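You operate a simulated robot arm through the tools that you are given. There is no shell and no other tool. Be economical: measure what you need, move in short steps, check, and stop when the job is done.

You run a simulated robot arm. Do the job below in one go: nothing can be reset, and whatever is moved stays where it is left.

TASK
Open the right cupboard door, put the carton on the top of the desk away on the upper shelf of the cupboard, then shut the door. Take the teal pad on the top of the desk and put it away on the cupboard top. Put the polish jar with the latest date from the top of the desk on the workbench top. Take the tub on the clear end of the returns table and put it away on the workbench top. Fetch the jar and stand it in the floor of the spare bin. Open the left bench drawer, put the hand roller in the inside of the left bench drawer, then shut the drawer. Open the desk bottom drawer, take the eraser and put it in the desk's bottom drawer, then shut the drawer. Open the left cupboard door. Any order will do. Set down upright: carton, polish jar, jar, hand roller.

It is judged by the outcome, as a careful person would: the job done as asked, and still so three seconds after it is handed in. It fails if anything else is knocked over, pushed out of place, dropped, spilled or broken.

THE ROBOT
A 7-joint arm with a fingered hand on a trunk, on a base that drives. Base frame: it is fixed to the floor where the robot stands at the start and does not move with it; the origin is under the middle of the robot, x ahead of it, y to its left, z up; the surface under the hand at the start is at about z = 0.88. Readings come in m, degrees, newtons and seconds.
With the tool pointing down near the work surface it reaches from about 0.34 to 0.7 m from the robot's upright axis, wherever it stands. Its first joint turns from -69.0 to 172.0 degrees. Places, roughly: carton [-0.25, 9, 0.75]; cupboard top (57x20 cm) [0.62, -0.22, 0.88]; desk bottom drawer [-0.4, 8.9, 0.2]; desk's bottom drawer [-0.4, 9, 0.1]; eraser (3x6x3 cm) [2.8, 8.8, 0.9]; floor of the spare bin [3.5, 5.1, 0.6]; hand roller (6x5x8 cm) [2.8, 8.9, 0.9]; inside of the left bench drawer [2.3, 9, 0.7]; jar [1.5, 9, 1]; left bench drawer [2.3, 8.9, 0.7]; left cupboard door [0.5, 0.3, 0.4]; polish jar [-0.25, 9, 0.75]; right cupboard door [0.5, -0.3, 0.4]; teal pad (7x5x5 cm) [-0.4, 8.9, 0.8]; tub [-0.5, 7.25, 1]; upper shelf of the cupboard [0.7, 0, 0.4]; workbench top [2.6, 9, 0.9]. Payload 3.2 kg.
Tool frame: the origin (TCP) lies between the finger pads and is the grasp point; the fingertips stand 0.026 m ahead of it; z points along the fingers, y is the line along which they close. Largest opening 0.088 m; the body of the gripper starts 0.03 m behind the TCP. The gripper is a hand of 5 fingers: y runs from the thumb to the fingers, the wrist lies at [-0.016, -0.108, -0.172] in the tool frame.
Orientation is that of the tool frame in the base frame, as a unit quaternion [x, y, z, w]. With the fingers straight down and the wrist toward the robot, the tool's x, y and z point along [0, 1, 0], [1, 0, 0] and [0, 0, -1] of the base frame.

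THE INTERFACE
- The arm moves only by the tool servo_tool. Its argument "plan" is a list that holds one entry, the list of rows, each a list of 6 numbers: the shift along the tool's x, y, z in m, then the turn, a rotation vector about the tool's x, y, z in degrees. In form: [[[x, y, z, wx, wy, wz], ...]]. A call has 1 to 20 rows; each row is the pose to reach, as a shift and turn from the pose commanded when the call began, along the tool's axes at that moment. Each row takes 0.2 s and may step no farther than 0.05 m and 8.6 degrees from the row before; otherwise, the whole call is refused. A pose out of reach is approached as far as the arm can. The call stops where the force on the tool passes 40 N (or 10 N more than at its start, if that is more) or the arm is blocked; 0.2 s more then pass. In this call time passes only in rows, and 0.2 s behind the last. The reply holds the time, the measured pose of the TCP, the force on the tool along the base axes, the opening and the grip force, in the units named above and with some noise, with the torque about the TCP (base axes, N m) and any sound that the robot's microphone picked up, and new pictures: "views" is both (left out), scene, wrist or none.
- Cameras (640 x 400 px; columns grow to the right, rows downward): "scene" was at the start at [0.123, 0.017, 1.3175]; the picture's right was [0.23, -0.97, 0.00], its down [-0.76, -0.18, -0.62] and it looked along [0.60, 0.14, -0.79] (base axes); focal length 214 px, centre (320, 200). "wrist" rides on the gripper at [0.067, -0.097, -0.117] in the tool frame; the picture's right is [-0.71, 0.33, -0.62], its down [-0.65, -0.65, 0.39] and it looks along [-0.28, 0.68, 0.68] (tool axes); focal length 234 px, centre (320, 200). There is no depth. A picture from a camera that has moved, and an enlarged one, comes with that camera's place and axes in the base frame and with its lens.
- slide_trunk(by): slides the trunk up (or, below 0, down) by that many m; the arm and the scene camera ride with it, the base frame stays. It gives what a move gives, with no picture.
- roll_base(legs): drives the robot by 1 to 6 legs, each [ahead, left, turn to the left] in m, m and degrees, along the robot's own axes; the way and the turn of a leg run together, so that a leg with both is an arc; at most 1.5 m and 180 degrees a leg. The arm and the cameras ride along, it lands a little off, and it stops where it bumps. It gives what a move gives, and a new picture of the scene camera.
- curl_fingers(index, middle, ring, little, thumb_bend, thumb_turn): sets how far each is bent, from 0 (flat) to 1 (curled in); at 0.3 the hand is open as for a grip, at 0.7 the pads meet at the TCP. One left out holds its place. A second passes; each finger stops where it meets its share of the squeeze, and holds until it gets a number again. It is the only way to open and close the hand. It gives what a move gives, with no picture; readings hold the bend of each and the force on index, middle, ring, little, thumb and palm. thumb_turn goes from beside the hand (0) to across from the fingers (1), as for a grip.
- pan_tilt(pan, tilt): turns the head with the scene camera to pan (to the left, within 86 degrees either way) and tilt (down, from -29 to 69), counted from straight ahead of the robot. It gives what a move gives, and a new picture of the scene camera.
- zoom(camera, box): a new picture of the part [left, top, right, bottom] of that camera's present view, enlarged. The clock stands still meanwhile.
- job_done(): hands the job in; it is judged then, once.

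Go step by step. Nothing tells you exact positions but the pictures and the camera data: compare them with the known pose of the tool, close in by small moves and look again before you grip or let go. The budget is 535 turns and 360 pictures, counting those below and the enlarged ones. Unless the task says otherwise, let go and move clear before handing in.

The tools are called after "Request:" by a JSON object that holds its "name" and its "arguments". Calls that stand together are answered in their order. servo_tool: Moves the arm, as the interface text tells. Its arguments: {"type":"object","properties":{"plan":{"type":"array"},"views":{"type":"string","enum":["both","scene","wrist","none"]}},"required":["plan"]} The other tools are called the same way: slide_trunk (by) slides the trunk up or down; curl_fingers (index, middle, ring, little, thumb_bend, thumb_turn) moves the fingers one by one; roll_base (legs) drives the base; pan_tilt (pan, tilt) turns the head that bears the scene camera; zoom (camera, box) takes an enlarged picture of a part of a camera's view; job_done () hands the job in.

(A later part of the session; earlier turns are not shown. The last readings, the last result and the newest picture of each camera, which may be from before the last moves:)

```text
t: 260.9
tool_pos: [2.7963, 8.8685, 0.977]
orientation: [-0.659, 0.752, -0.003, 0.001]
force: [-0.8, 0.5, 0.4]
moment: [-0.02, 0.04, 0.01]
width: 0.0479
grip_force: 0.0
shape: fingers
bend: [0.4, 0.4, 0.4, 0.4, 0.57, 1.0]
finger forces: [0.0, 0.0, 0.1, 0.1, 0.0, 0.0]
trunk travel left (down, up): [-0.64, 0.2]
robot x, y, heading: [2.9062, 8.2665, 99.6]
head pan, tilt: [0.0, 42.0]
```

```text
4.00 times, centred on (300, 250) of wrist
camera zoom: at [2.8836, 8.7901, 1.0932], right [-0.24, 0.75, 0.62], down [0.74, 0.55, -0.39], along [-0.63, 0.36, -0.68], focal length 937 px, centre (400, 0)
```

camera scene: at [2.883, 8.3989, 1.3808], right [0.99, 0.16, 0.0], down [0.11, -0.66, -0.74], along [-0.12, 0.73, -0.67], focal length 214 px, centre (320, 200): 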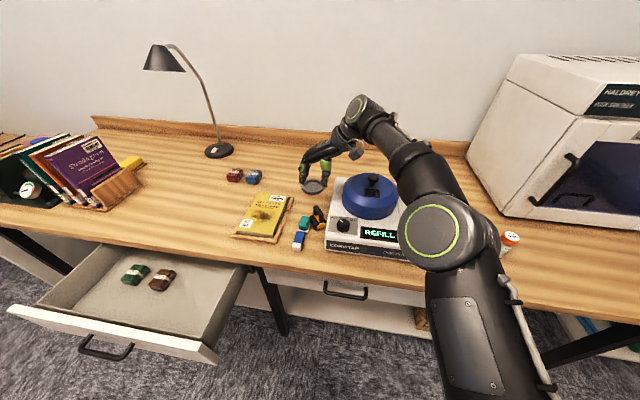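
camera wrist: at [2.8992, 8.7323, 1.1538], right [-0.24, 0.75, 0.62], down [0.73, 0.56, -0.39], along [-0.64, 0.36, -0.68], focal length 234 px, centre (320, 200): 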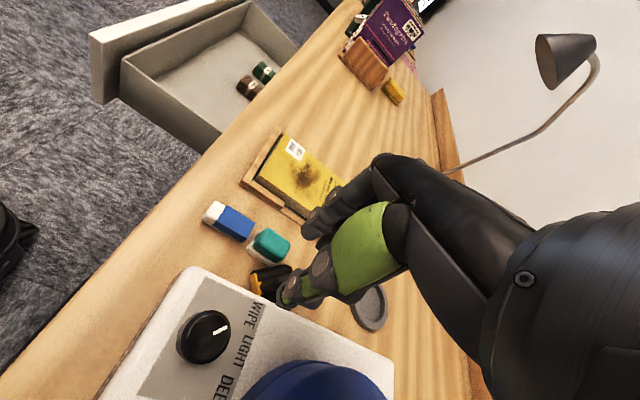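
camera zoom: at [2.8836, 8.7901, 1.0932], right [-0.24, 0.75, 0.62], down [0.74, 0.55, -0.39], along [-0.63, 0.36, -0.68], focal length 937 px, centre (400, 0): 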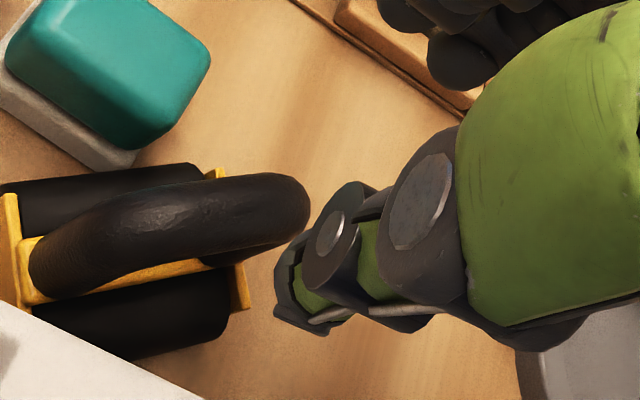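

The bar now runs diagonally from (2.822, 8.835) to (2.79, 8.872). I'll turn the hand 42° so it closes lengthwise along the bar: fingers at the free far-left end, thumb at the near-right end.

Request:
{"name": "slide_trunk", "arguments": {"by": 0.06}}

Request:
{"name": "curl_fingers", "arguments": {"index": 0.3, "middle": 0.3, "ring": 0.3, "little": 0.3, "thumb_bend": 0.3}}

Request:
{"name": "servo_tool", "arguments": {"plan": [[[0, 0, 0, 0, 0, 8.4], [0, 0, 0, 0, 0, 16.8], [0, 0, 0, 0, 0, 25.2], [0, 0, 0, 0, 0, 33.6], [0, 0, 0, 0, 0, 42]]]}}

```text
t: 261.9
tool_pos: [2.7965, 8.868, 1.0373]
orientation: [-0.659, 0.752, -0.003, 0.001]
force: [0.7, 0.0, 0.6]
moment: [-0.01, -0.01, 0.03]
width: 0.048
grip_force: 0.1
shape: fingers
bend: [0.4, 0.4, 0.4, 0.4, 0.57, 1.0]
finger forces: [0.0, 0.0, 0.0, 0.1, 0.1, 0.0]
trunk travel left (down, up): [-0.7, 0.14]
robot x, y, heading: [2.9043, 8.2639, 99.5]
head pan, tilt: [0.0, 42.0]
```

```text
t: 262.9
tool_pos: [2.7949, 8.8677, 1.036]
orientation: [-0.659, 0.752, -0.003, -0.001]
force: [-0.4, 0.3, -0.7]
moment: [0.03, -0.04, -0.01]
width: 0.0874
grip_force: 0.1
shape: fingers
bend: [0.3, 0.3, 0.3, 0.3, 0.3, 0.97]
finger forces: [0.0, 0.0, 0.0, 0.0, 0.0, 0.1]
trunk travel left (down, up): [-0.7, 0.14]
robot x, y, heading: [2.907, 8.2631, 99.4]
head pan, tilt: [0.0, 42.0]
```

```text
t: 264.1
tool_pos: [2.796, 8.8682, 1.0353]
orientation: [-0.343, 0.939, -0.002, 0.003]
force: [-0.1, 0.0, -0.4]
moment: [0.03, 0.0, -0.01]
width: 0.0876
grip_force: 0.0
shape: fingers
bend: [0.3, 0.3, 0.3, 0.3, 0.3, 0.97]
finger forces: [0.0, 0.1, 0.0, 0.0, 0.0, 0.0]
trunk travel left (down, up): [-0.7, 0.14]
robot x, y, heading: [2.9009, 8.267, 99.5]
head pan, tilt: [0.0, 42.0]
camera scene: at [2.8825, 8.3974, 1.3809], right [0.99, 0.16, 0.0], down [0.11, -0.66, -0.74], along [-0.12, 0.73, -0.67], focal length 214 px, centre (320, 200)
camera wrist: at [2.8074, 8.7515, 1.1532], right [0.32, 0.71, 0.62], down [0.92, -0.08, -0.38], along [-0.22, 0.7, -0.68], focal length 234 px, centre (320, 200)
```

scene: 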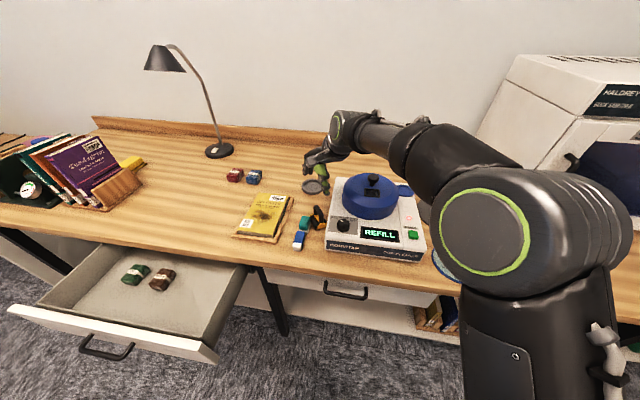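
wrist: 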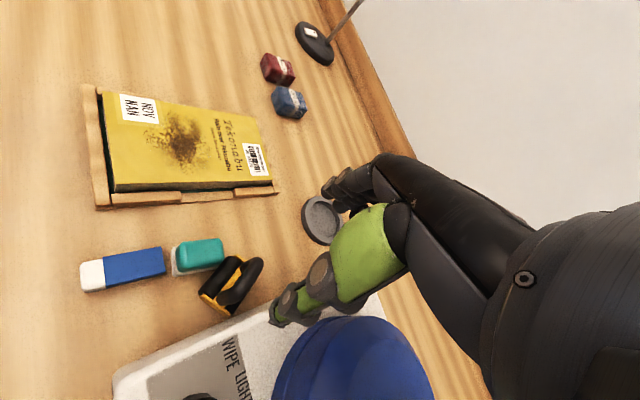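

Agreement is good. I shift to (2.795, 8.849) and descend.

Request:
{"name": "servo_tool", "arguments": {"plan": [[[0.013, -0.014, 0, 0, 0, 0]]], "views": "none"}}

Request:
{"name": "slide_trunk", "arguments": {"by": -0.075}}

Request:
{"name": "zoom", "arguments": {"camera": "scene", "box": [260, 150, 360, 213]}}

Request:
{"name": "zoom", "arguments": {"camera": "wrist", "box": [220, 200, 380, 300]}}

```text
t: 264.5
tool_pos: [2.7926, 8.8497, 1.036]
orientation: [-0.344, 0.939, -0.002, 0.002]
force: [0.6, -0.4, -1.2]
moment: [0.02, 0.0, 0.0]
width: 0.0876
grip_force: 0.1
shape: fingers
bend: [0.3, 0.3, 0.3, 0.3, 0.3, 0.97]
finger forces: [0.0, 0.0, 0.1, 0.0, 0.1, 0.0]
trunk travel left (down, up): [-0.7, 0.14]
robot x, y, heading: [2.9022, 8.2678, 99.4]
head pan, tilt: [0.0, 42.0]
```

```text
t: 265.6
tool_pos: [2.7942, 8.8501, 0.9605]
orientation: [-0.345, 0.939, -0.003, 0.001]
force: [-0.5, 0.2, 0.3]
moment: [0.01, 0.0, -0.02]
width: 0.0876
grip_force: 0.1
shape: fingers
bend: [0.3, 0.3, 0.3, 0.3, 0.3, 0.97]
finger forces: [0.1, 0.0, 0.0, 0.0, 0.0, 0.0]
trunk travel left (down, up): [-0.625, 0.215]
robot x, y, heading: [2.9041, 8.2713, 99.3]
head pan, tilt: [0.0, 42.0]
```

```text
6.35 times, centred on (310, 182) of scene
camera zoom: at [2.8832, 8.398, 1.3059], right [0.99, 0.16, 0.0], down [0.11, -0.66, -0.74], along [-0.12, 0.73, -0.67], focal length 1362 px, centre (384, 318)
```

zoom: 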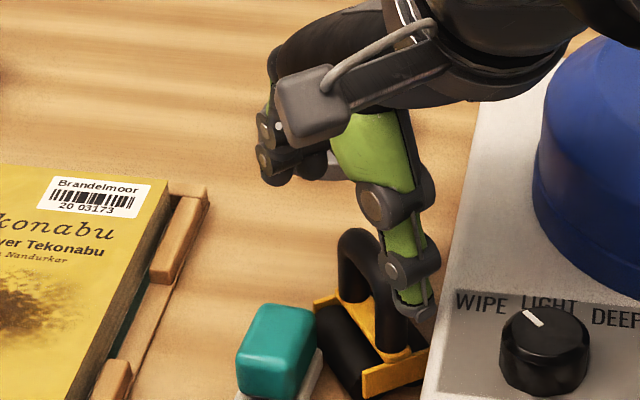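

```text
4.00 times, centred on (300, 250) of wrist
camera zoom: at [2.8065, 8.7337, 1.0784], right [0.32, 0.71, 0.62], down [0.92, -0.08, -0.38], along [-0.22, 0.7, -0.68], focal length 937 px, centre (400, 0)
```

zoom: 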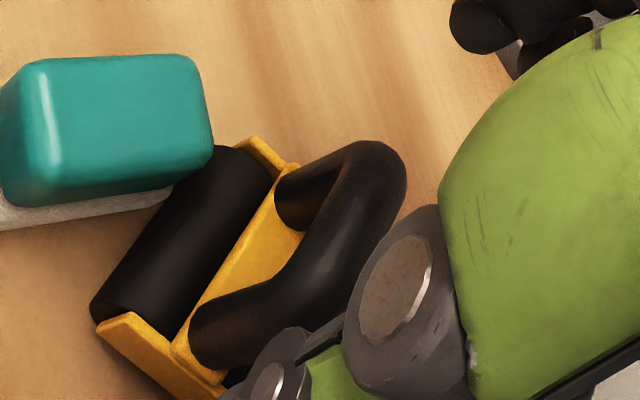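

Request:
{"name": "slide_trunk", "arguments": {"by": -0.036}}

Request:
{"name": "zoom", "arguments": {"camera": "scene", "box": [260, 140, 360, 203]}}

```text
t: 266.1
tool_pos: [2.7915, 8.8545, 0.9545]
orientation: [-0.344, 0.939, 0.012, -0.003]
force: [0.1, 0.4, -0.7]
moment: [-0.02, 0.01, 0.02]
width: 0.088
grip_force: 0.0
shape: fingers
bend: [0.3, 0.3, 0.3, 0.3, 0.3, 0.97]
finger forces: [0.1, 0.0, 0.0, 0.0, 0.0, 0.0]
trunk travel left (down, up): [-0.608, 0.232]
robot x, y, heading: [2.9022, 8.2634, 99.5]
head pan, tilt: [0.0, 42.0]
stopped: the force on the tool passed its limit at 50 N (the readings are from after the stop); the commanded pose is now the measured one
```

```text
6.35 times, centred on (310, 172) of scene
camera zoom: at [2.8835, 8.3999, 1.2877], right [0.99, 0.16, 0.0], down [0.11, -0.66, -0.74], along [-0.12, 0.73, -0.67], focal length 1362 px, centre (384, 381)
```

zoom: 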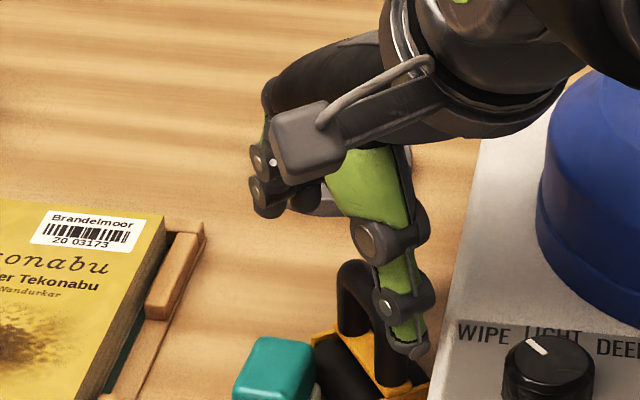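

Request:
{"name": "servo_tool", "arguments": {"plan": [[[0.007, 0.0, 0.0, 0, 0, 0], [0.007, 0.0, 0.012, 0, 0, 0], [0.007, 0, 0.022, 0, 0, 0], [0.007, 0, 0.032, 0, 0, 0]]], "views": "none"}}

Request:
{"name": "zoom", "arguments": {"camera": "scene", "box": [260, 140, 360, 203]}}

```text
t: 267.1
tool_pos: [2.7848, 8.8504, 0.9229]
orientation: [-0.344, 0.939, 0.013, -0.002]
force: [-0.1, -0.3, -0.2]
moment: [-0.01, 0.01, 0.0]
width: 0.0879
grip_force: 0.1
shape: fingers
bend: [0.3, 0.3, 0.3, 0.3, 0.3, 0.97]
finger forces: [0.1, 0.0, 0.0, 0.0, 0.1, 0.0]
trunk travel left (down, up): [-0.608, 0.232]
robot x, y, heading: [2.9085, 8.2681, 99.3]
head pan, tilt: [0.0, 42.0]
```

```text
6.35 times, centred on (310, 172) of scene
camera zoom: at [2.8831, 8.3987, 1.2885], right [0.99, 0.16, 0.0], down [0.11, -0.66, -0.74], along [-0.12, 0.73, -0.67], focal length 1362 px, centre (384, 381)
```

zoom: 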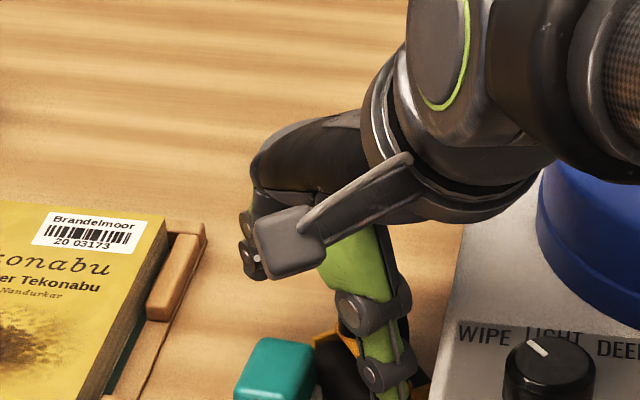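

No contact at z 0.923. I close now.

Request:
{"name": "curl_fingers", "arguments": {"index": 0.6, "middle": 0.6, "ring": 0.6, "little": 0.6, "thumb_bend": 0.6}}

Request:
{"name": "servo_tool", "arguments": {"plan": [[[0, 0, 0, 0, 0, 0]]]}}

```text
t: 268.1
tool_pos: [2.7839, 8.8488, 0.9231]
orientation: [-0.344, 0.939, 0.012, -0.003]
force: [-1.5, 0.4, -0.2]
moment: [0.02, 0.0, 0.01]
width: 0.0247
grip_force: 0.9
shape: fingers
bend: [0.6, 0.59, 0.59, 0.6, 0.6, 1.0]
finger forces: [0.0, 0.6, 0.6, 0.0, 0.1, 0.0]
trunk travel left (down, up): [-0.608, 0.232]
robot x, y, heading: [2.9027, 8.2649, 99.2]
head pan, tilt: [0.0, 42.0]
```

```text
t: 268.5
tool_pos: [2.7838, 8.8502, 0.924]
orientation: [-0.343, 0.939, 0.013, -0.003]
force: [-0.6, 0.0, -0.1]
moment: [0.01, 0.05, 0.03]
width: 0.0249
grip_force: 1.1
shape: fingers
bend: [0.6, 0.59, 0.59, 0.6, 0.6, 1.0]
finger forces: [0.0, 0.6, 0.6, 0.0, 0.2, 0.0]
trunk travel left (down, up): [-0.608, 0.232]
robot x, y, heading: [2.9057, 8.2676, 99.1]
head pan, tilt: [0.0, 42.0]
camera scene: at [2.8827, 8.3984, 1.2885], right [0.99, 0.16, 0.0], down [0.11, -0.66, -0.74], along [-0.12, 0.73, -0.67], focal length 214 px, centre (320, 200)
camera wrist: at [2.7986, 8.7303, 1.0377], right [0.33, 0.7, 0.63], down [0.91, -0.07, -0.4], along [-0.24, 0.71, -0.66], focal length 234 px, centre (320, 200)
```

scene: 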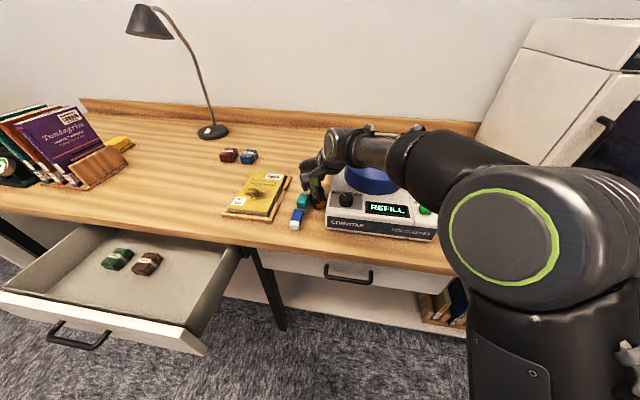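
wrist: 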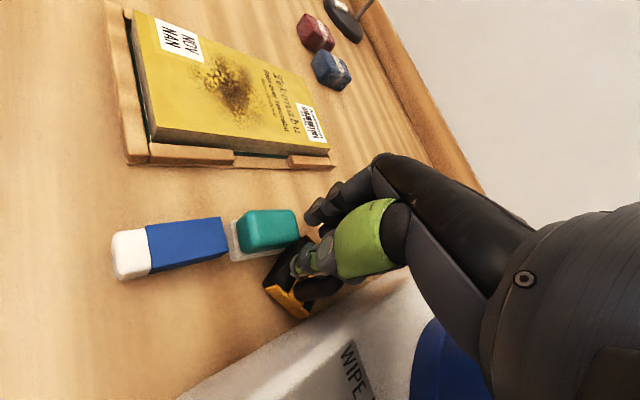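

The hand ended up beside the bar. I'll lift and use the pinched, crosswise hand to push the roller's near end straight back, which should turn its bar along x.

Request:
{"name": "curl_fingers", "arguments": {"index": 0.4, "middle": 0.4, "ring": 0.4, "little": 0.4, "thumb_bend": 0.4}}

Request:
{"name": "slide_trunk", "arguments": {"by": 0.1}}

Request:
{"name": "servo_tool", "arguments": {"plan": [[[0, 0, 0, 0, 0, -8.5], [0, -0.01, 0, 0, 0, -17], [0, -0.02, 0, 0, 0, -25.5], [0, -0.03, 0, 0, 0, -34], [0, -0.035, 0, 0, 0, -42]]], "views": "none"}}

Request:
{"name": "curl_fingers", "arguments": {"index": 0.74, "middle": 0.74, "ring": 0.74, "little": 0.74, "thumb_bend": 0.7}}

Request:
{"name": "servo_tool", "arguments": {"plan": [[[0, 0, 0, 0, 0, 0]]]}}

```text
t: 269.5
tool_pos: [2.7848, 8.8488, 0.9245]
orientation: [-0.344, 0.939, 0.013, -0.003]
force: [0.2, 0.2, 0.0]
moment: [-0.01, 0.0, 0.0]
width: 0.0664
grip_force: 0.1
shape: fingers
bend: [0.4, 0.4, 0.4, 0.4, 0.4, 0.99]
finger forces: [0.0, 0.1, 0.0, 0.0, 0.0, 0.0]
trunk travel left (down, up): [-0.608, 0.232]
robot x, y, heading: [2.9012, 8.2654, 99.3]
head pan, tilt: [0.0, 42.0]
```

```text
t: 270.9
tool_pos: [2.7838, 8.8496, 1.0238]
orientation: [-0.344, 0.939, 0.013, -0.003]
force: [0.1, 0.5, -0.2]
moment: [0.03, 0.01, 0.01]
width: 0.0665
grip_force: 0.1
shape: fingers
bend: [0.4, 0.4, 0.4, 0.4, 0.4, 0.99]
finger forces: [0.0, 0.1, 0.0, 0.0, 0.0, 0.0]
trunk travel left (down, up): [-0.708, 0.132]
robot x, y, heading: [2.907, 8.2677, 99.6]
head pan, tilt: [0.0, 42.0]
```

```text
t: 272.1
tool_pos: [2.8079, 8.8241, 1.0234]
orientation: [-0.658, 0.753, 0.013, 0.001]
force: [-0.1, -0.5, 0.1]
moment: [0.03, -0.03, 0.02]
width: 0.0669
grip_force: 0.1
shape: fingers
bend: [0.4, 0.4, 0.4, 0.4, 0.4, 0.99]
finger forces: [0.0, 0.1, 0.1, 0.1, 0.1, 0.1]
trunk travel left (down, up): [-0.708, 0.132]
robot x, y, heading: [2.9072, 8.2669, 99.6]
head pan, tilt: [0.0, 42.0]
```

```text
t: 273.1
tool_pos: [2.8088, 8.8233, 1.023]
orientation: [-0.657, 0.753, 0.013, 0.002]
force: [0.3, 0.0, 0.3]
moment: [0.0, 0.01, 0.0]
width: 0.0
grip_force: 0.1
shape: fingers
bend: [0.74, 0.74, 0.74, 0.74, 0.7, 1.0]
finger forces: [0.0, 0.1, 0.0, 0.0, 0.0, 0.0]
trunk travel left (down, up): [-0.708, 0.132]
robot x, y, heading: [2.9051, 8.265, 99.5]
head pan, tilt: [0.0, 42.0]
```

```text
t: 273.5
tool_pos: [2.8077, 8.8228, 1.0236]
orientation: [-0.658, 0.753, 0.013, 0.001]
force: [-0.4, 0.0, 0.1]
moment: [-0.04, -0.01, -0.01]
width: 0.0
grip_force: 0.1
shape: fingers
bend: [0.74, 0.74, 0.74, 0.74, 0.7, 1.0]
finger forces: [0.0, 0.0, 0.1, 0.1, 0.1, 0.0]
trunk travel left (down, up): [-0.708, 0.132]
robot x, y, heading: [2.9038, 8.2663, 99.5]
head pan, tilt: [0.0, 42.0]
camera scene: at [2.883, 8.3982, 1.3885], right [0.99, 0.16, 0.0], down [0.11, -0.66, -0.74], along [-0.12, 0.73, -0.67], focal length 214 px, centre (320, 200)
camera wrist: at [2.8972, 8.7422, 1.1366], right [-0.22, 0.73, 0.64], down [0.73, 0.56, -0.39], along [-0.65, 0.38, -0.66], focal length 234 px, centre (320, 200)
```

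scene: 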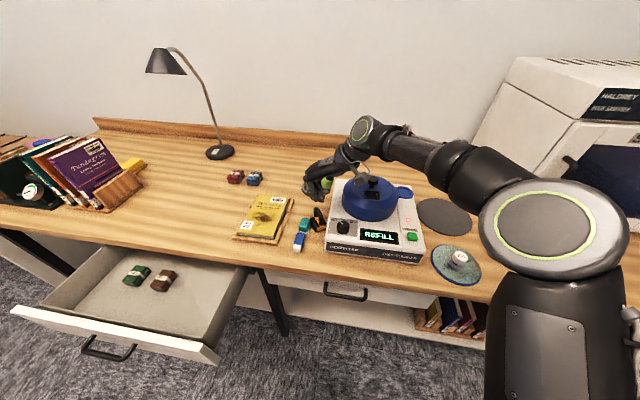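
wrist: 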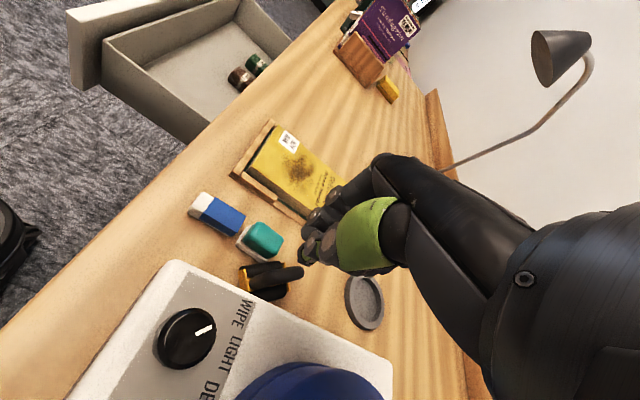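

Request:
{"name": "roll_base", "arguments": {"legs": [[-0.06, 0.004, 0]]}}

Request:
{"name": "slide_trunk", "arguments": {"by": -0.07}}

Request:
{"name": "zoom", "arguments": {"camera": "scene", "box": [270, 150, 370, 213]}}

Request:
{"name": "zoom", "arguments": {"camera": "wrist", "box": [220, 200, 380, 300]}}

```text
t: 274.4
tool_pos: [2.8132, 8.7628, 1.0235]
orientation: [-0.658, 0.753, 0.013, 0.001]
force: [-1.0, -0.9, 0.6]
moment: [0.0, -0.02, -0.02]
width: 0.0
grip_force: 0.1
shape: fingers
bend: [0.74, 0.74, 0.74, 0.74, 0.7, 1.0]
finger forces: [0.0, 0.0, 0.0, 0.0, 0.0, 0.1]
trunk travel left (down, up): [-0.708, 0.132]
robot x, y, heading: [2.9107, 8.2029, 99.3]
head pan, tilt: [0.0, 42.0]
camera scene: at [2.889, 8.3372, 1.3886], right [0.99, 0.16, 0.0], down [0.11, -0.66, -0.74], along [-0.12, 0.73, -0.67], focal length 214 px, centre (320, 200)
```

scene: 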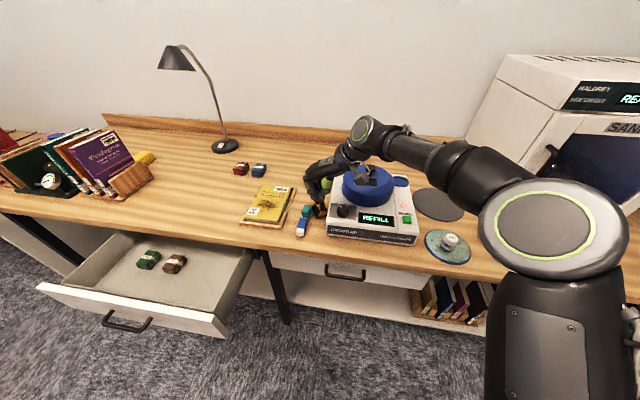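

```text
t: 275.5
tool_pos: [2.8131, 8.763, 0.953]
orientation: [-0.657, 0.753, 0.013, 0.002]
force: [0.5, -0.7, -0.5]
moment: [-0.02, -0.01, 0.0]
width: 0.0
grip_force: 0.1
shape: fingers
bend: [0.74, 0.74, 0.74, 0.74, 0.7, 1.0]
finger forces: [0.1, 0.0, 0.0, 0.0, 0.1, 0.0]
trunk travel left (down, up): [-0.638, 0.202]
robot x, y, heading: [2.9083, 8.208, 99.1]
head pan, tilt: [0.0, 42.0]
```

```text
6.35 times, centred on (320, 182) of scene
camera zoom: at [2.8888, 8.3377, 1.3185], right [0.99, 0.16, 0.0], down [0.11, -0.66, -0.74], along [-0.12, 0.73, -0.67], focal length 1362 px, centre (320, 318)
```

zoom: 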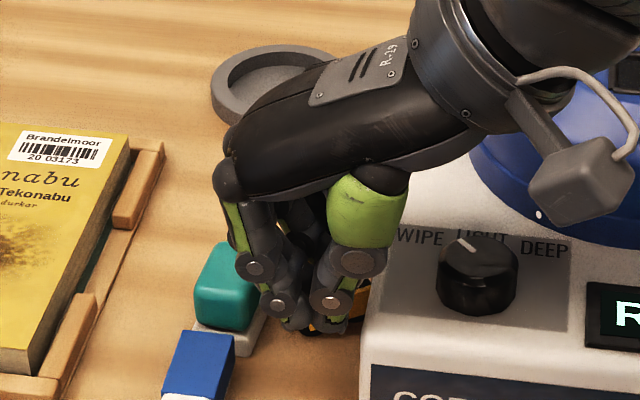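

```text
4.00 times, centred on (300, 250) of wrist
camera zoom: at [2.9029, 8.6818, 1.0667], right [-0.22, 0.73, 0.64], down [0.73, 0.56, -0.39], along [-0.65, 0.38, -0.66], focal length 937 px, centre (400, 0)
```

zoom: 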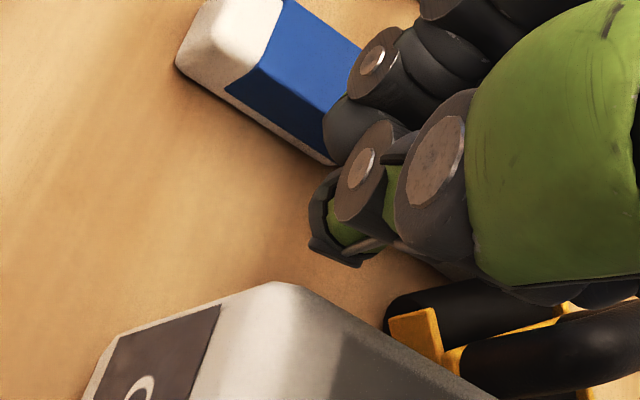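

Request:
{"name": "slide_trunk", "arguments": {"by": -0.042}}

Request:
{"name": "zoom", "arguments": {"camera": "scene", "box": [270, 140, 370, 203]}}

```text
t: 276.4
tool_pos: [2.809, 8.7606, 0.9161]
orientation: [-0.658, 0.753, 0.018, 0.003]
force: [-11.8, 3.4, 22.5]
moment: [-0.24, -0.82, 0.02]
width: 0.0
grip_force: 12.6
shape: fingers
bend: [0.74, 0.74, 0.74, 0.74, 0.7, 1.0]
finger forces: [0.0, 0.0, 0.1, 0.0, 25.4, 0.1]
trunk travel left (down, up): [-0.596, 0.244]
robot x, y, heading: [2.9145, 8.2046, 99.5]
head pan, tilt: [0.0, 42.0]
```

```text
6.35 times, centred on (320, 172) of scene
camera zoom: at [2.8859, 8.3351, 1.2771], right [0.99, 0.16, 0.0], down [0.11, -0.66, -0.74], along [-0.12, 0.73, -0.67], focal length 1362 px, centre (320, 381)
```

zoom: 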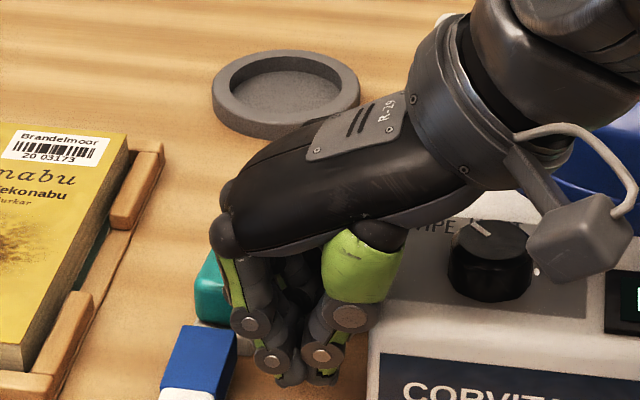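

The thumb rubs the cleaner; I ease up, shift 1 cm left and then push backward.

Request:
{"name": "servo_tool", "arguments": {"plan": [[[0, 0, -0.01, 0, 0, 0], [0, 0.01, -0.01, 0, 0, 0], [0, 0.01, 0.0, 0, 0, 0]]], "views": "none"}}

Request:
{"name": "roll_base", "arguments": {"legs": [[0.05, 0, 0]]}}

Request:
{"name": "zoom", "arguments": {"camera": "scene", "box": [260, 130, 380, 205]}}

```text
t: 277.2
tool_pos: [2.8022, 8.7656, 0.9095]
orientation: [-0.657, 0.753, 0.011, 0.003]
force: [-3.7, -1.0, 2.0]
moment: [0.03, -0.23, -0.07]
width: 0.0
grip_force: 2.7
shape: fingers
bend: [0.74, 0.74, 0.74, 0.74, 0.7, 1.0]
finger forces: [0.0, 0.0, 0.1, 0.0, 4.7, 0.1]
trunk travel left (down, up): [-0.596, 0.244]
robot x, y, heading: [2.9101, 8.2094, 99.4]
head pan, tilt: [0.0, 42.0]
```

```text
t: 278.1
tool_pos: [2.7956, 8.8143, 0.9089]
orientation: [-0.657, 0.753, 0.012, 0.001]
force: [-0.1, 0.7, -0.2]
moment: [-0.05, 0.01, 0.03]
width: 0.0
grip_force: 0.0
shape: fingers
bend: [0.74, 0.74, 0.74, 0.74, 0.7, 1.0]
finger forces: [0.1, 0.1, 0.0, 0.0, 0.1, 0.0]
trunk travel left (down, up): [-0.596, 0.244]
robot x, y, heading: [2.9045, 8.2524, 99.4]
head pan, tilt: [0.0, 42.0]
camera scene: at [2.8806, 8.3878, 1.2764], right [0.99, 0.16, 0.0], down [0.11, -0.66, -0.74], along [-0.12, 0.73, -0.67], focal length 214 px, centre (320, 200)
```

scene: 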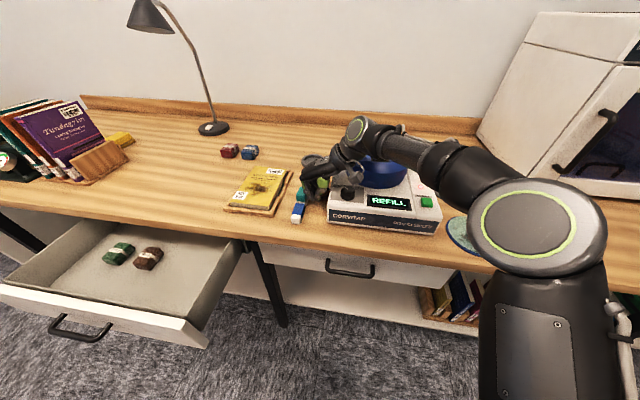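

```text
5.33 times, centred on (320, 168) of scene
camera zoom: at [2.8806, 8.3878, 1.2764], right [0.99, 0.16, 0.0], down [0.11, -0.66, -0.74], along [-0.12, 0.73, -0.67], focal length 1144 px, centre (320, 373)
```

zoom: 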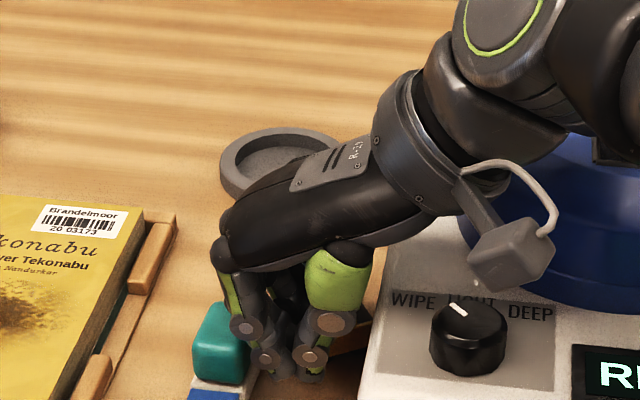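

Request:
{"name": "servo_tool", "arguments": {"plan": [[[0, 0, 0, 0, 0, 0]]], "views": "wrist"}}

```text
t: 278.5
tool_pos: [2.7953, 8.8138, 0.9102]
orientation: [-0.658, 0.753, 0.012, 0.002]
force: [0.0, 0.0, 0.1]
moment: [0.02, 0.03, 0.0]
width: 0.0
grip_force: 0.0
shape: fingers
bend: [0.74, 0.74, 0.74, 0.74, 0.7, 1.0]
finger forces: [0.1, 0.0, 0.1, 0.0, 0.0, 0.0]
trunk travel left (down, up): [-0.596, 0.244]
robot x, y, heading: [2.904, 8.2553, 99.2]
head pan, tilt: [0.0, 42.0]
camera wrist: at [2.8852, 8.7332, 1.0235], right [-0.22, 0.73, 0.64], down [0.73, 0.56, -0.39], along [-0.65, 0.38, -0.66], focal length 234 px, centre (320, 200)
```

wrist: 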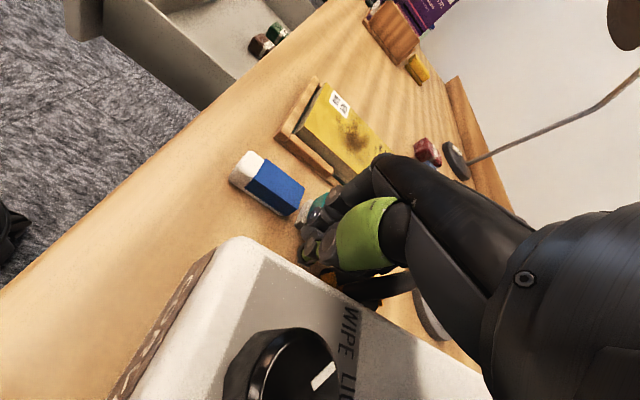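

Request:
{"name": "slide_trunk", "arguments": {"by": 0.12}}

Request:
{"name": "zoom", "arguments": {"camera": "wrist", "box": [160, 160, 400, 310]}}

Request:
{"name": "zoom", "arguments": {"camera": "scene", "box": [240, 140, 400, 240]}}

```text
t: 280.0
tool_pos: [2.7953, 8.815, 1.0298]
orientation: [-0.658, 0.753, 0.012, 0.002]
force: [-0.4, 0.2, -0.4]
moment: [-0.01, 0.01, -0.01]
width: 0.0
grip_force: 0.1
shape: fingers
bend: [0.74, 0.74, 0.74, 0.74, 0.7, 1.0]
finger forces: [0.1, 0.0, 0.0, 0.1, 0.1, 0.0]
trunk travel left (down, up): [-0.716, 0.124]
robot x, y, heading: [2.9023, 8.2568, 99.3]
head pan, tilt: [0.0, 42.0]
```

```text
2.67 times, centred on (280, 235) of wrist
camera zoom: at [2.8852, 8.7333, 1.1434], right [-0.22, 0.73, 0.64], down [0.73, 0.56, -0.39], along [-0.65, 0.38, -0.66], focal length 624 px, centre (427, 107)
```

zoom: 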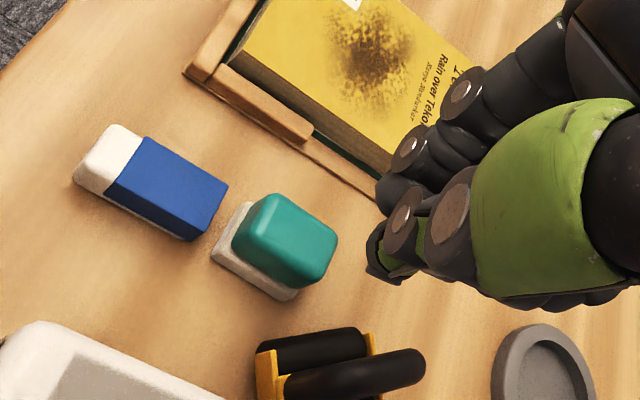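

```text
4.00 times, centred on (320, 190) of scene
camera zoom: at [2.8809, 8.3867, 1.3965], right [0.99, 0.16, 0.0], down [0.11, -0.66, -0.74], along [-0.12, 0.73, -0.67], focal length 858 px, centre (320, 240)
```

zoom: 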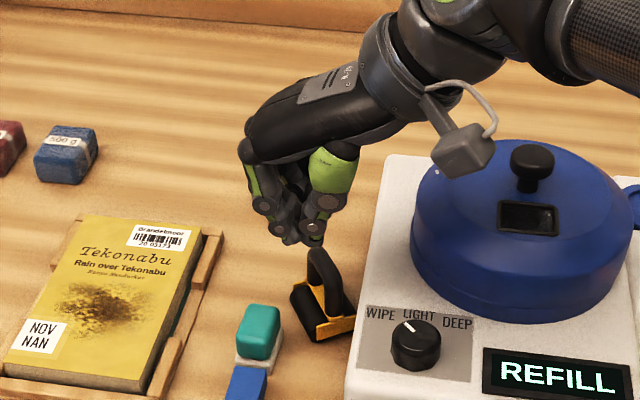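

The roller moved back a little and there's now a wider gap on the right of its bar. I'll do the crosswise grip: thumb pre-bent in that gap, fingers on the left.

Request:
{"name": "curl_fingers", "arguments": {"index": 0.38, "middle": 0.38, "ring": 0.38, "little": 0.38, "thumb_bend": 0.5}}

Request:
{"name": "roll_base", "arguments": {"legs": [[0.06, -0.012, 0]]}}

Request:
{"name": "slide_trunk", "arguments": {"by": -0.065}}

Request:
{"name": "zoom", "arguments": {"camera": "scene", "box": [260, 140, 360, 203]}}

Request:
{"name": "zoom", "arguments": {"camera": "wrist", "box": [220, 200, 380, 300]}}

```text
t: 281.0
tool_pos: [2.7946, 8.8133, 1.0282]
orientation: [-0.657, 0.754, 0.013, 0.001]
force: [0.6, -0.5, 0.5]
moment: [0.01, 0.02, -0.02]
width: 0.0577
grip_force: 0.0
shape: fingers
bend: [0.38, 0.38, 0.38, 0.38, 0.5, 1.0]
finger forces: [0.0, 0.0, 0.0, 0.0, 0.1, 0.1]
trunk travel left (down, up): [-0.716, 0.124]
robot x, y, heading: [2.9059, 8.2541, 99.2]
head pan, tilt: [0.0, 42.0]
```

```text
t: 282.0
tool_pos: [2.7971, 8.8749, 1.0293]
orientation: [-0.657, 0.754, 0.012, 0.002]
force: [-0.3, 0.8, -0.5]
moment: [-0.01, 0.01, 0.0]
width: 0.0574
grip_force: 0.1
shape: fingers
bend: [0.38, 0.38, 0.38, 0.38, 0.5, 1.0]
finger forces: [0.1, 0.0, 0.0, 0.0, 0.0, 0.1]
trunk travel left (down, up): [-0.716, 0.124]
robot x, y, heading: [2.9019, 8.3149, 99.4]
head pan, tilt: [0.0, 42.0]
camera scene: at [2.8829, 8.4478, 1.3965], right [0.99, 0.16, 0.0], down [0.11, -0.66, -0.74], along [-0.12, 0.73, -0.67], focal length 214 px, centre (320, 200)
```

scene: 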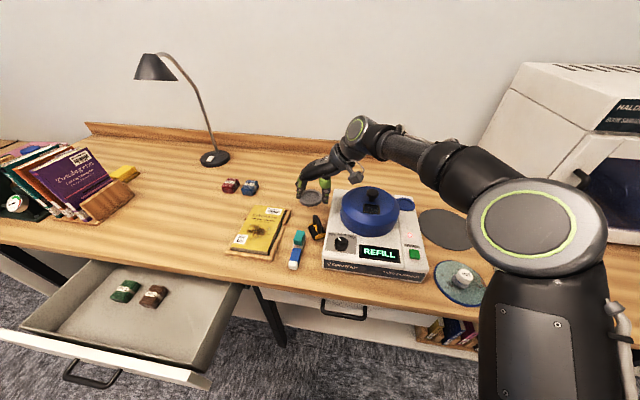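

```text
t: 283.0
tool_pos: [2.7962, 8.8753, 0.965]
orientation: [-0.657, 0.754, 0.013, 0.001]
force: [1.2, 0.1, 0.0]
moment: [0.01, 0.03, 0.03]
width: 0.0578
grip_force: 0.1
shape: fingers
bend: [0.38, 0.38, 0.38, 0.38, 0.5, 1.0]
finger forces: [0.0, 0.1, 0.1, 0.0, 0.0, 0.1]
trunk travel left (down, up): [-0.651, 0.189]
robot x, y, heading: [2.9044, 8.3119, 99.4]
head pan, tilt: [0.0, 42.0]
```

```text
6.35 times, centred on (310, 172) of scene
camera zoom: at [2.8829, 8.4471, 1.3315], right [0.99, 0.16, 0.0], down [0.11, -0.66, -0.74], along [-0.12, 0.73, -0.67], focal length 1362 px, centre (384, 381)
```

zoom: 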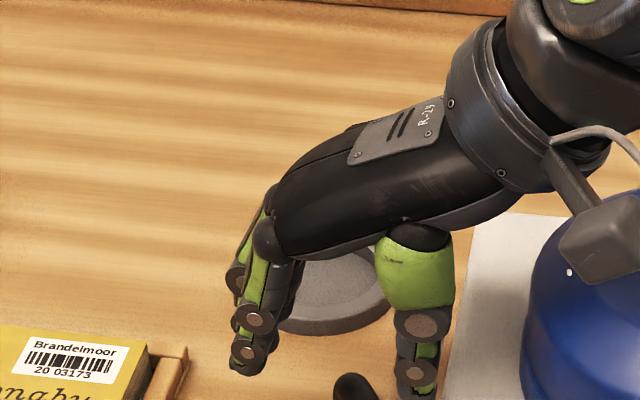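

```text
4.00 times, centred on (300, 250) of wrist
camera zoom: at [2.8873, 8.7936, 1.0786], right [-0.22, 0.73, 0.64], down [0.73, 0.56, -0.39], along [-0.65, 0.38, -0.66], focal length 937 px, centre (400, 0)
```

zoom: 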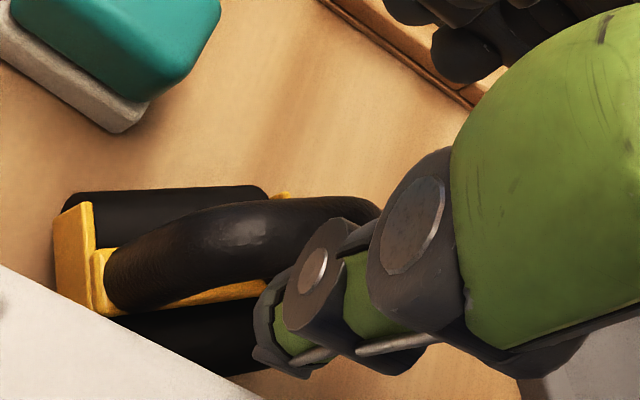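

Request:
{"name": "slide_trunk", "arguments": {"by": -0.025}}

Request:
{"name": "slide_trunk", "arguments": {"by": -0.018}}

Request:
{"name": "zoom", "arguments": {"camera": "scene", "box": [260, 150, 360, 213]}}

```text
t: 283.7
tool_pos: [2.7978, 8.8755, 0.9412]
orientation: [-0.657, 0.754, 0.013, 0.001]
force: [-0.8, 0.4, -0.6]
moment: [0.04, 0.02, 0.02]
width: 0.0568
grip_force: 0.2
shape: fingers
bend: [0.38, 0.38, 0.38, 0.38, 0.51, 1.0]
finger forces: [0.0, 0.0, 0.0, 0.0, 1.0, 0.1]
trunk travel left (down, up): [-0.626, 0.214]
robot x, y, heading: [2.9048, 8.3169, 99.3]
head pan, tilt: [0.0, 42.0]
```

```text
t: 284.4
tool_pos: [2.7964, 8.8754, 0.9218]
orientation: [-0.658, 0.753, 0.012, 0.002]
force: [-3.6, 0.2, 0.1]
moment: [0.0, -0.04, -0.01]
width: 0.055
grip_force: 2.3
shape: fingers
bend: [0.38, 0.38, 0.38, 0.38, 0.52, 1.0]
finger forces: [0.1, 0.0, 0.0, 0.0, 4.7, 0.0]
trunk travel left (down, up): [-0.608, 0.232]
robot x, y, heading: [2.9063, 8.3189, 99.4]
head pan, tilt: [0.0, 42.0]
```

```text
6.35 times, centred on (310, 182) of scene
camera zoom: at [2.8817, 8.4472, 1.2884], right [0.99, 0.16, 0.0], down [0.11, -0.66, -0.74], along [-0.12, 0.73, -0.67], focal length 1362 px, centre (384, 318)
```

zoom: 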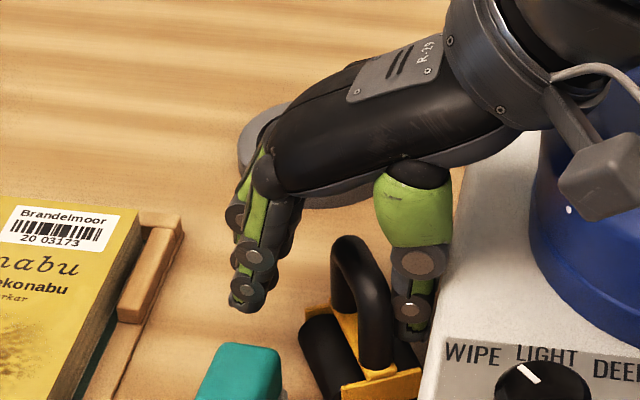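

The handle is properly between fingers and thumb now. I close the fingers onto it.

Request:
{"name": "curl_fingers", "arguments": {"index": 0.72, "middle": 0.72, "ring": 0.72, "little": 0.72, "thumb_bend": 0.7}}

Request:
{"name": "zoom", "arguments": {"camera": "scene", "box": [260, 150, 360, 213]}}

```text
t: 285.4
tool_pos: [2.7982, 8.875, 0.9219]
orientation: [-0.658, 0.753, 0.013, 0.002]
force: [-0.1, -0.8, -0.6]
moment: [0.02, 0.02, 0.01]
width: 0.0082
grip_force: 5.3
shape: fingers
bend: [0.72, 0.71, 0.72, 0.72, 0.67, 1.0]
finger forces: [3.2, 2.8, 0.1, 0.1, 5.2, 0.0]
trunk travel left (down, up): [-0.608, 0.232]
robot x, y, heading: [2.907, 8.3154, 99.5]
head pan, tilt: [0.0, 42.0]
```

```text
6.35 times, centred on (310, 182) of scene
camera zoom: at [2.883, 8.4472, 1.2885], right [0.99, 0.16, 0.0], down [0.11, -0.66, -0.74], along [-0.12, 0.73, -0.67], focal length 1362 px, centre (384, 318)
```

zoom: 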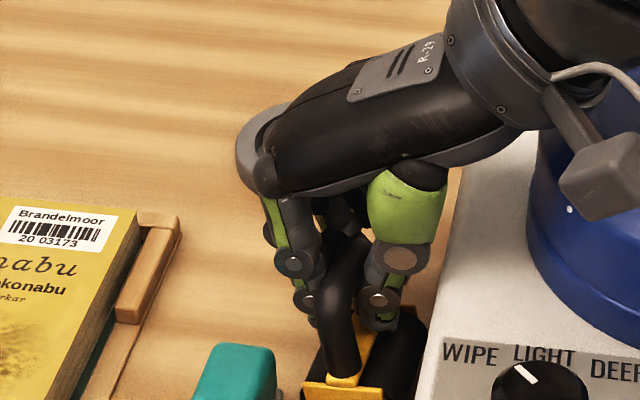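

It's held lightly; I use this hold to slide the roller left, away from the cleaner, for a better grip.

Request:
{"name": "servo_tool", "arguments": {"plan": [[[0, 0.012, 0, 0, 0, 0], [-0.005, 0.024, 0, 0, 0, 0], [-0.01, 0.036, 0, 0, 0, 0]]], "views": "wrist"}}

Request:
{"name": "zoom", "arguments": {"camera": "scene", "box": [250, 150, 370, 225]}}

```text
t: 286.2
tool_pos: [2.7629, 8.8908, 0.9224]
orientation: [-0.657, 0.754, 0.013, 0.002]
force: [0.5, 0.6, -1.1]
moment: [0.02, 0.04, 0.02]
width: 0.0078
grip_force: 6.5
shape: fingers
bend: [0.72, 0.71, 0.72, 0.72, 0.67, 1.0]
finger forces: [3.2, 2.6, 0.0, 0.0, 5.3, 0.0]
trunk travel left (down, up): [-0.608, 0.232]
robot x, y, heading: [2.8998, 8.313, 99.3]
head pan, tilt: [0.0, 42.0]
camera wrist: at [2.852, 8.8097, 1.0359], right [-0.22, 0.73, 0.64], down [0.73, 0.56, -0.39], along [-0.65, 0.38, -0.66], focal length 234 px, centre (320, 200)
```

wrist: 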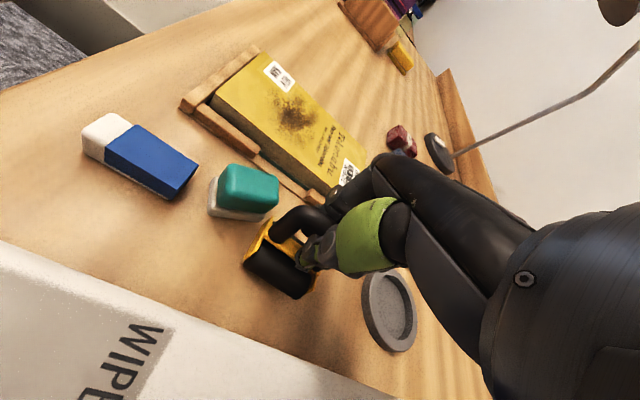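

```text
5.33 times, centred on (310, 188) of scene
camera zoom: at [2.8823, 8.4475, 1.2885], right [0.99, 0.16, 0.0], down [0.11, -0.66, -0.74], along [-0.12, 0.73, -0.67], focal length 1144 px, centre (373, 267)
```

zoom: 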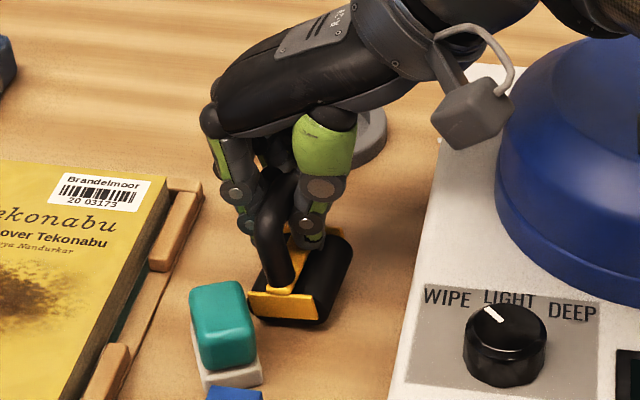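

The roller came along and is aligned. I regrip with all fingers: shift 1.5 cm toward me, slightly lower.

Request:
{"name": "curl_fingers", "arguments": {"index": 0.58, "middle": 0.58, "ring": 0.58, "little": 0.58, "thumb_bend": 0.58}}

Request:
{"name": "servo_tool", "arguments": {"plan": [[[0.015, 0, 0, 0, 0, 0], [0.015, 0, 0.008, 0, 0, 0]]], "views": "none"}}

Request:
{"name": "curl_fingers", "arguments": {"index": 0.75, "middle": 0.75, "ring": 0.75, "little": 0.75, "thumb_bend": 0.72}}

Request:
{"name": "zoom", "arguments": {"camera": "scene", "box": [250, 150, 370, 225]}}

```text
t: 287.2
tool_pos: [2.7637, 8.8913, 0.9229]
orientation: [-0.658, 0.753, 0.013, 0.002]
force: [0.8, -1.1, 0.2]
moment: [-0.01, 0.01, -0.02]
width: 0.0308
grip_force: 0.2
shape: fingers
bend: [0.57, 0.57, 0.57, 0.57, 0.57, 1.0]
finger forces: [0.0, 0.0, 0.0, 0.0, 0.3, 0.0]
trunk travel left (down, up): [-0.608, 0.232]
robot x, y, heading: [2.905, 8.313, 99.4]
head pan, tilt: [0.0, 42.0]
```

```text
t: 287.8
tool_pos: [2.7608, 8.8752, 0.9129]
orientation: [-0.657, 0.754, 0.013, 0.002]
force: [0.1, 0.5, 0.5]
moment: [-0.02, 0.01, 0.03]
width: 0.0306
grip_force: 0.2
shape: fingers
bend: [0.57, 0.57, 0.57, 0.57, 0.57, 1.0]
finger forces: [0.0, 0.0, 0.0, 0.1, 0.1, 0.0]
trunk travel left (down, up): [-0.608, 0.232]
robot x, y, heading: [2.9047, 8.3162, 99.3]
head pan, tilt: [0.0, 42.0]
```

```text
t: 288.8
tool_pos: [2.7603, 8.8759, 0.9136]
orientation: [-0.658, 0.753, 0.013, 0.001]
force: [0.5, 0.4, -0.2]
moment: [0.0, 0.02, -0.01]
width: 0.0119
grip_force: 11.1
shape: fingers
bend: [0.72, 0.75, 0.74, 0.75, 0.66, 1.0]
finger forces: [6.8, 0.1, 3.5, 0.0, 11.8, 0.0]
trunk travel left (down, up): [-0.608, 0.232]
robot x, y, heading: [2.9038, 8.3181, 99.3]
head pan, tilt: [0.0, 42.0]
```

```text
5.33 times, centred on (310, 188) of scene
camera zoom: at [2.8829, 8.4473, 1.2885], right [0.99, 0.16, 0.0], down [0.11, -0.66, -0.74], along [-0.12, 0.73, -0.67], focal length 1144 px, centre (373, 267)
```

zoom: 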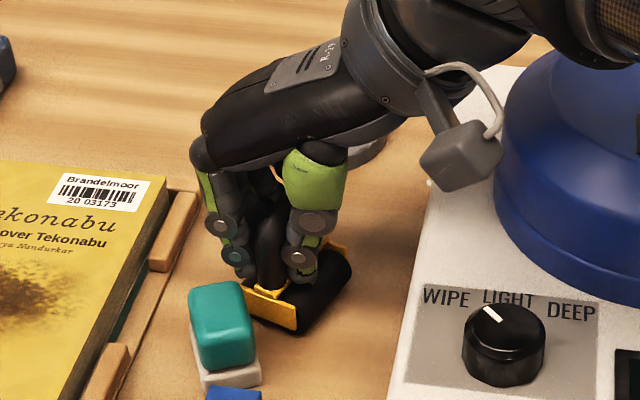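

Good hold (thumb 12 N). I tighten a bit and lift 3 cm to test.

Request:
{"name": "curl_fingers", "arguments": {"index": 0.8, "ring": 0.8, "middle": 0.8, "thumb_bend": 0.75}}

Request:
{"name": "slide_trunk", "arguments": {"by": 0.04}}

Request:
{"name": "zoom", "arguments": {"camera": "scene", "box": [250, 150, 370, 225]}}

```text
t: 289.8
tool_pos: [2.7605, 8.8759, 0.9136]
orientation: [-0.657, 0.753, 0.013, 0.001]
force: [-0.3, -0.3, -0.4]
moment: [-0.02, -0.01, 0.03]
width: 0.0123
grip_force: 15.9
shape: fingers
bend: [0.73, 0.79, 0.76, 0.75, 0.65, 1.0]
finger forces: [7.8, 2.4, 5.7, 0.0, 16.3, 0.0]
trunk travel left (down, up): [-0.608, 0.232]
robot x, y, heading: [2.9053, 8.3202, 99.3]
head pan, tilt: [0.0, 42.0]
```

```text
t: 290.6
tool_pos: [2.7615, 8.8757, 0.9523]
orientation: [-0.657, 0.754, 0.014, 0.002]
force: [-0.6, 0.4, -1.4]
moment: [-0.01, 0.02, 0.02]
width: 0.012
grip_force: 16.1
shape: fingers
bend: [0.73, 0.79, 0.77, 0.75, 0.65, 1.0]
finger forces: [7.9, 2.4, 5.8, 0.0, 16.1, 0.1]
trunk travel left (down, up): [-0.648, 0.192]
robot x, y, heading: [2.9042, 8.3134, 99.7]
head pan, tilt: [0.0, 42.0]
```

```text
5.33 times, centred on (310, 188) of scene
camera zoom: at [2.8829, 8.4476, 1.3285], right [0.99, 0.16, 0.0], down [0.11, -0.66, -0.74], along [-0.12, 0.73, -0.67], focal length 1144 px, centre (373, 267)
```

zoom: 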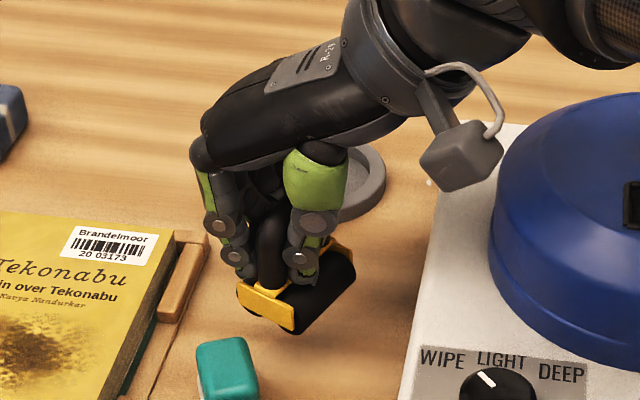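

The roller is held. I raise it and carry it over the open drawer, to the free right part of it.

Request:
{"name": "slide_trunk", "arguments": {"by": 0.13}}

Request:
{"name": "roll_base", "arguments": {"legs": [[-0.3, 0, 0], [0.02, 0.34, 0]]}}

Request:
{"name": "pan_tilt", "arguments": {"pan": 5, "tilt": 52}}

```text
t: 292.2
tool_pos: [2.761, 8.877, 1.0831]
orientation: [-0.657, 0.754, 0.012, 0.001]
force: [0.7, 1.4, -1.3]
moment: [-0.02, -0.01, -0.03]
width: 0.0123
grip_force: 15.7
shape: fingers
bend: [0.73, 0.79, 0.77, 0.75, 0.65, 1.0]
finger forces: [7.9, 2.4, 5.8, 0.0, 16.0, 0.0]
trunk travel left (down, up): [-0.778, 0.062]
robot x, y, heading: [2.9047, 8.314, 99.4]
head pan, tilt: [0.0, 42.0]
```

```text
t: 296.0
tool_pos: [2.4657, 8.5494, 1.0837]
orientation: [-0.657, 0.754, 0.013, 0.001]
force: [-0.5, 0.8, -1.3]
moment: [-0.01, 0.0, -0.01]
width: 0.0122
grip_force: 15.8
shape: fingers
bend: [0.73, 0.79, 0.77, 0.75, 0.65, 1.0]
finger forces: [8.0, 2.4, 5.8, 0.1, 16.0, 0.0]
trunk travel left (down, up): [-0.778, 0.062]
robot x, y, heading: [2.6109, 7.9861, 99.3]
head pan, tilt: [0.0, 42.0]
camera scene: at [2.5887, 8.1197, 1.4585], right [0.99, 0.16, 0.0], down [0.11, -0.66, -0.74], along [-0.12, 0.73, -0.67], focal length 214 px, centre (320, 200)
```

scene: 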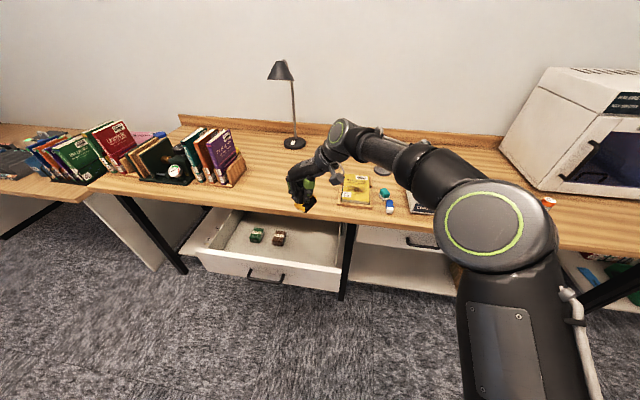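

```text
t: 296.8
tool_pos: [2.4666, 8.548, 1.0828]
orientation: [-0.657, 0.754, 0.013, 0.001]
force: [0.0, 0.5, -1.3]
moment: [-0.01, 0.02, 0.03]
width: 0.0123
grip_force: 15.6
shape: fingers
bend: [0.73, 0.79, 0.77, 0.75, 0.65, 1.0]
finger forces: [7.8, 2.4, 5.9, 0.1, 16.2, 0.0]
trunk travel left (down, up): [-0.778, 0.062]
robot x, y, heading: [2.6142, 7.9885, 99.6]
head pan, tilt: [5.0, 52.0]
camera scene: at [2.5836, 8.11, 1.4447], right [0.97, 0.25, 0.0], down [0.2, -0.76, -0.62], along [-0.15, 0.6, -0.79], focal length 214 px, centre (320, 200)
```

scene: 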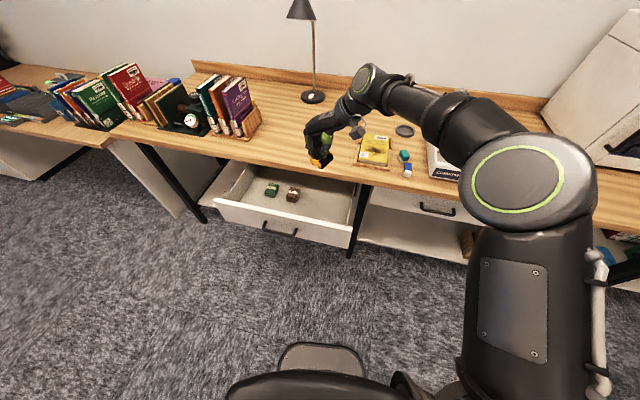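

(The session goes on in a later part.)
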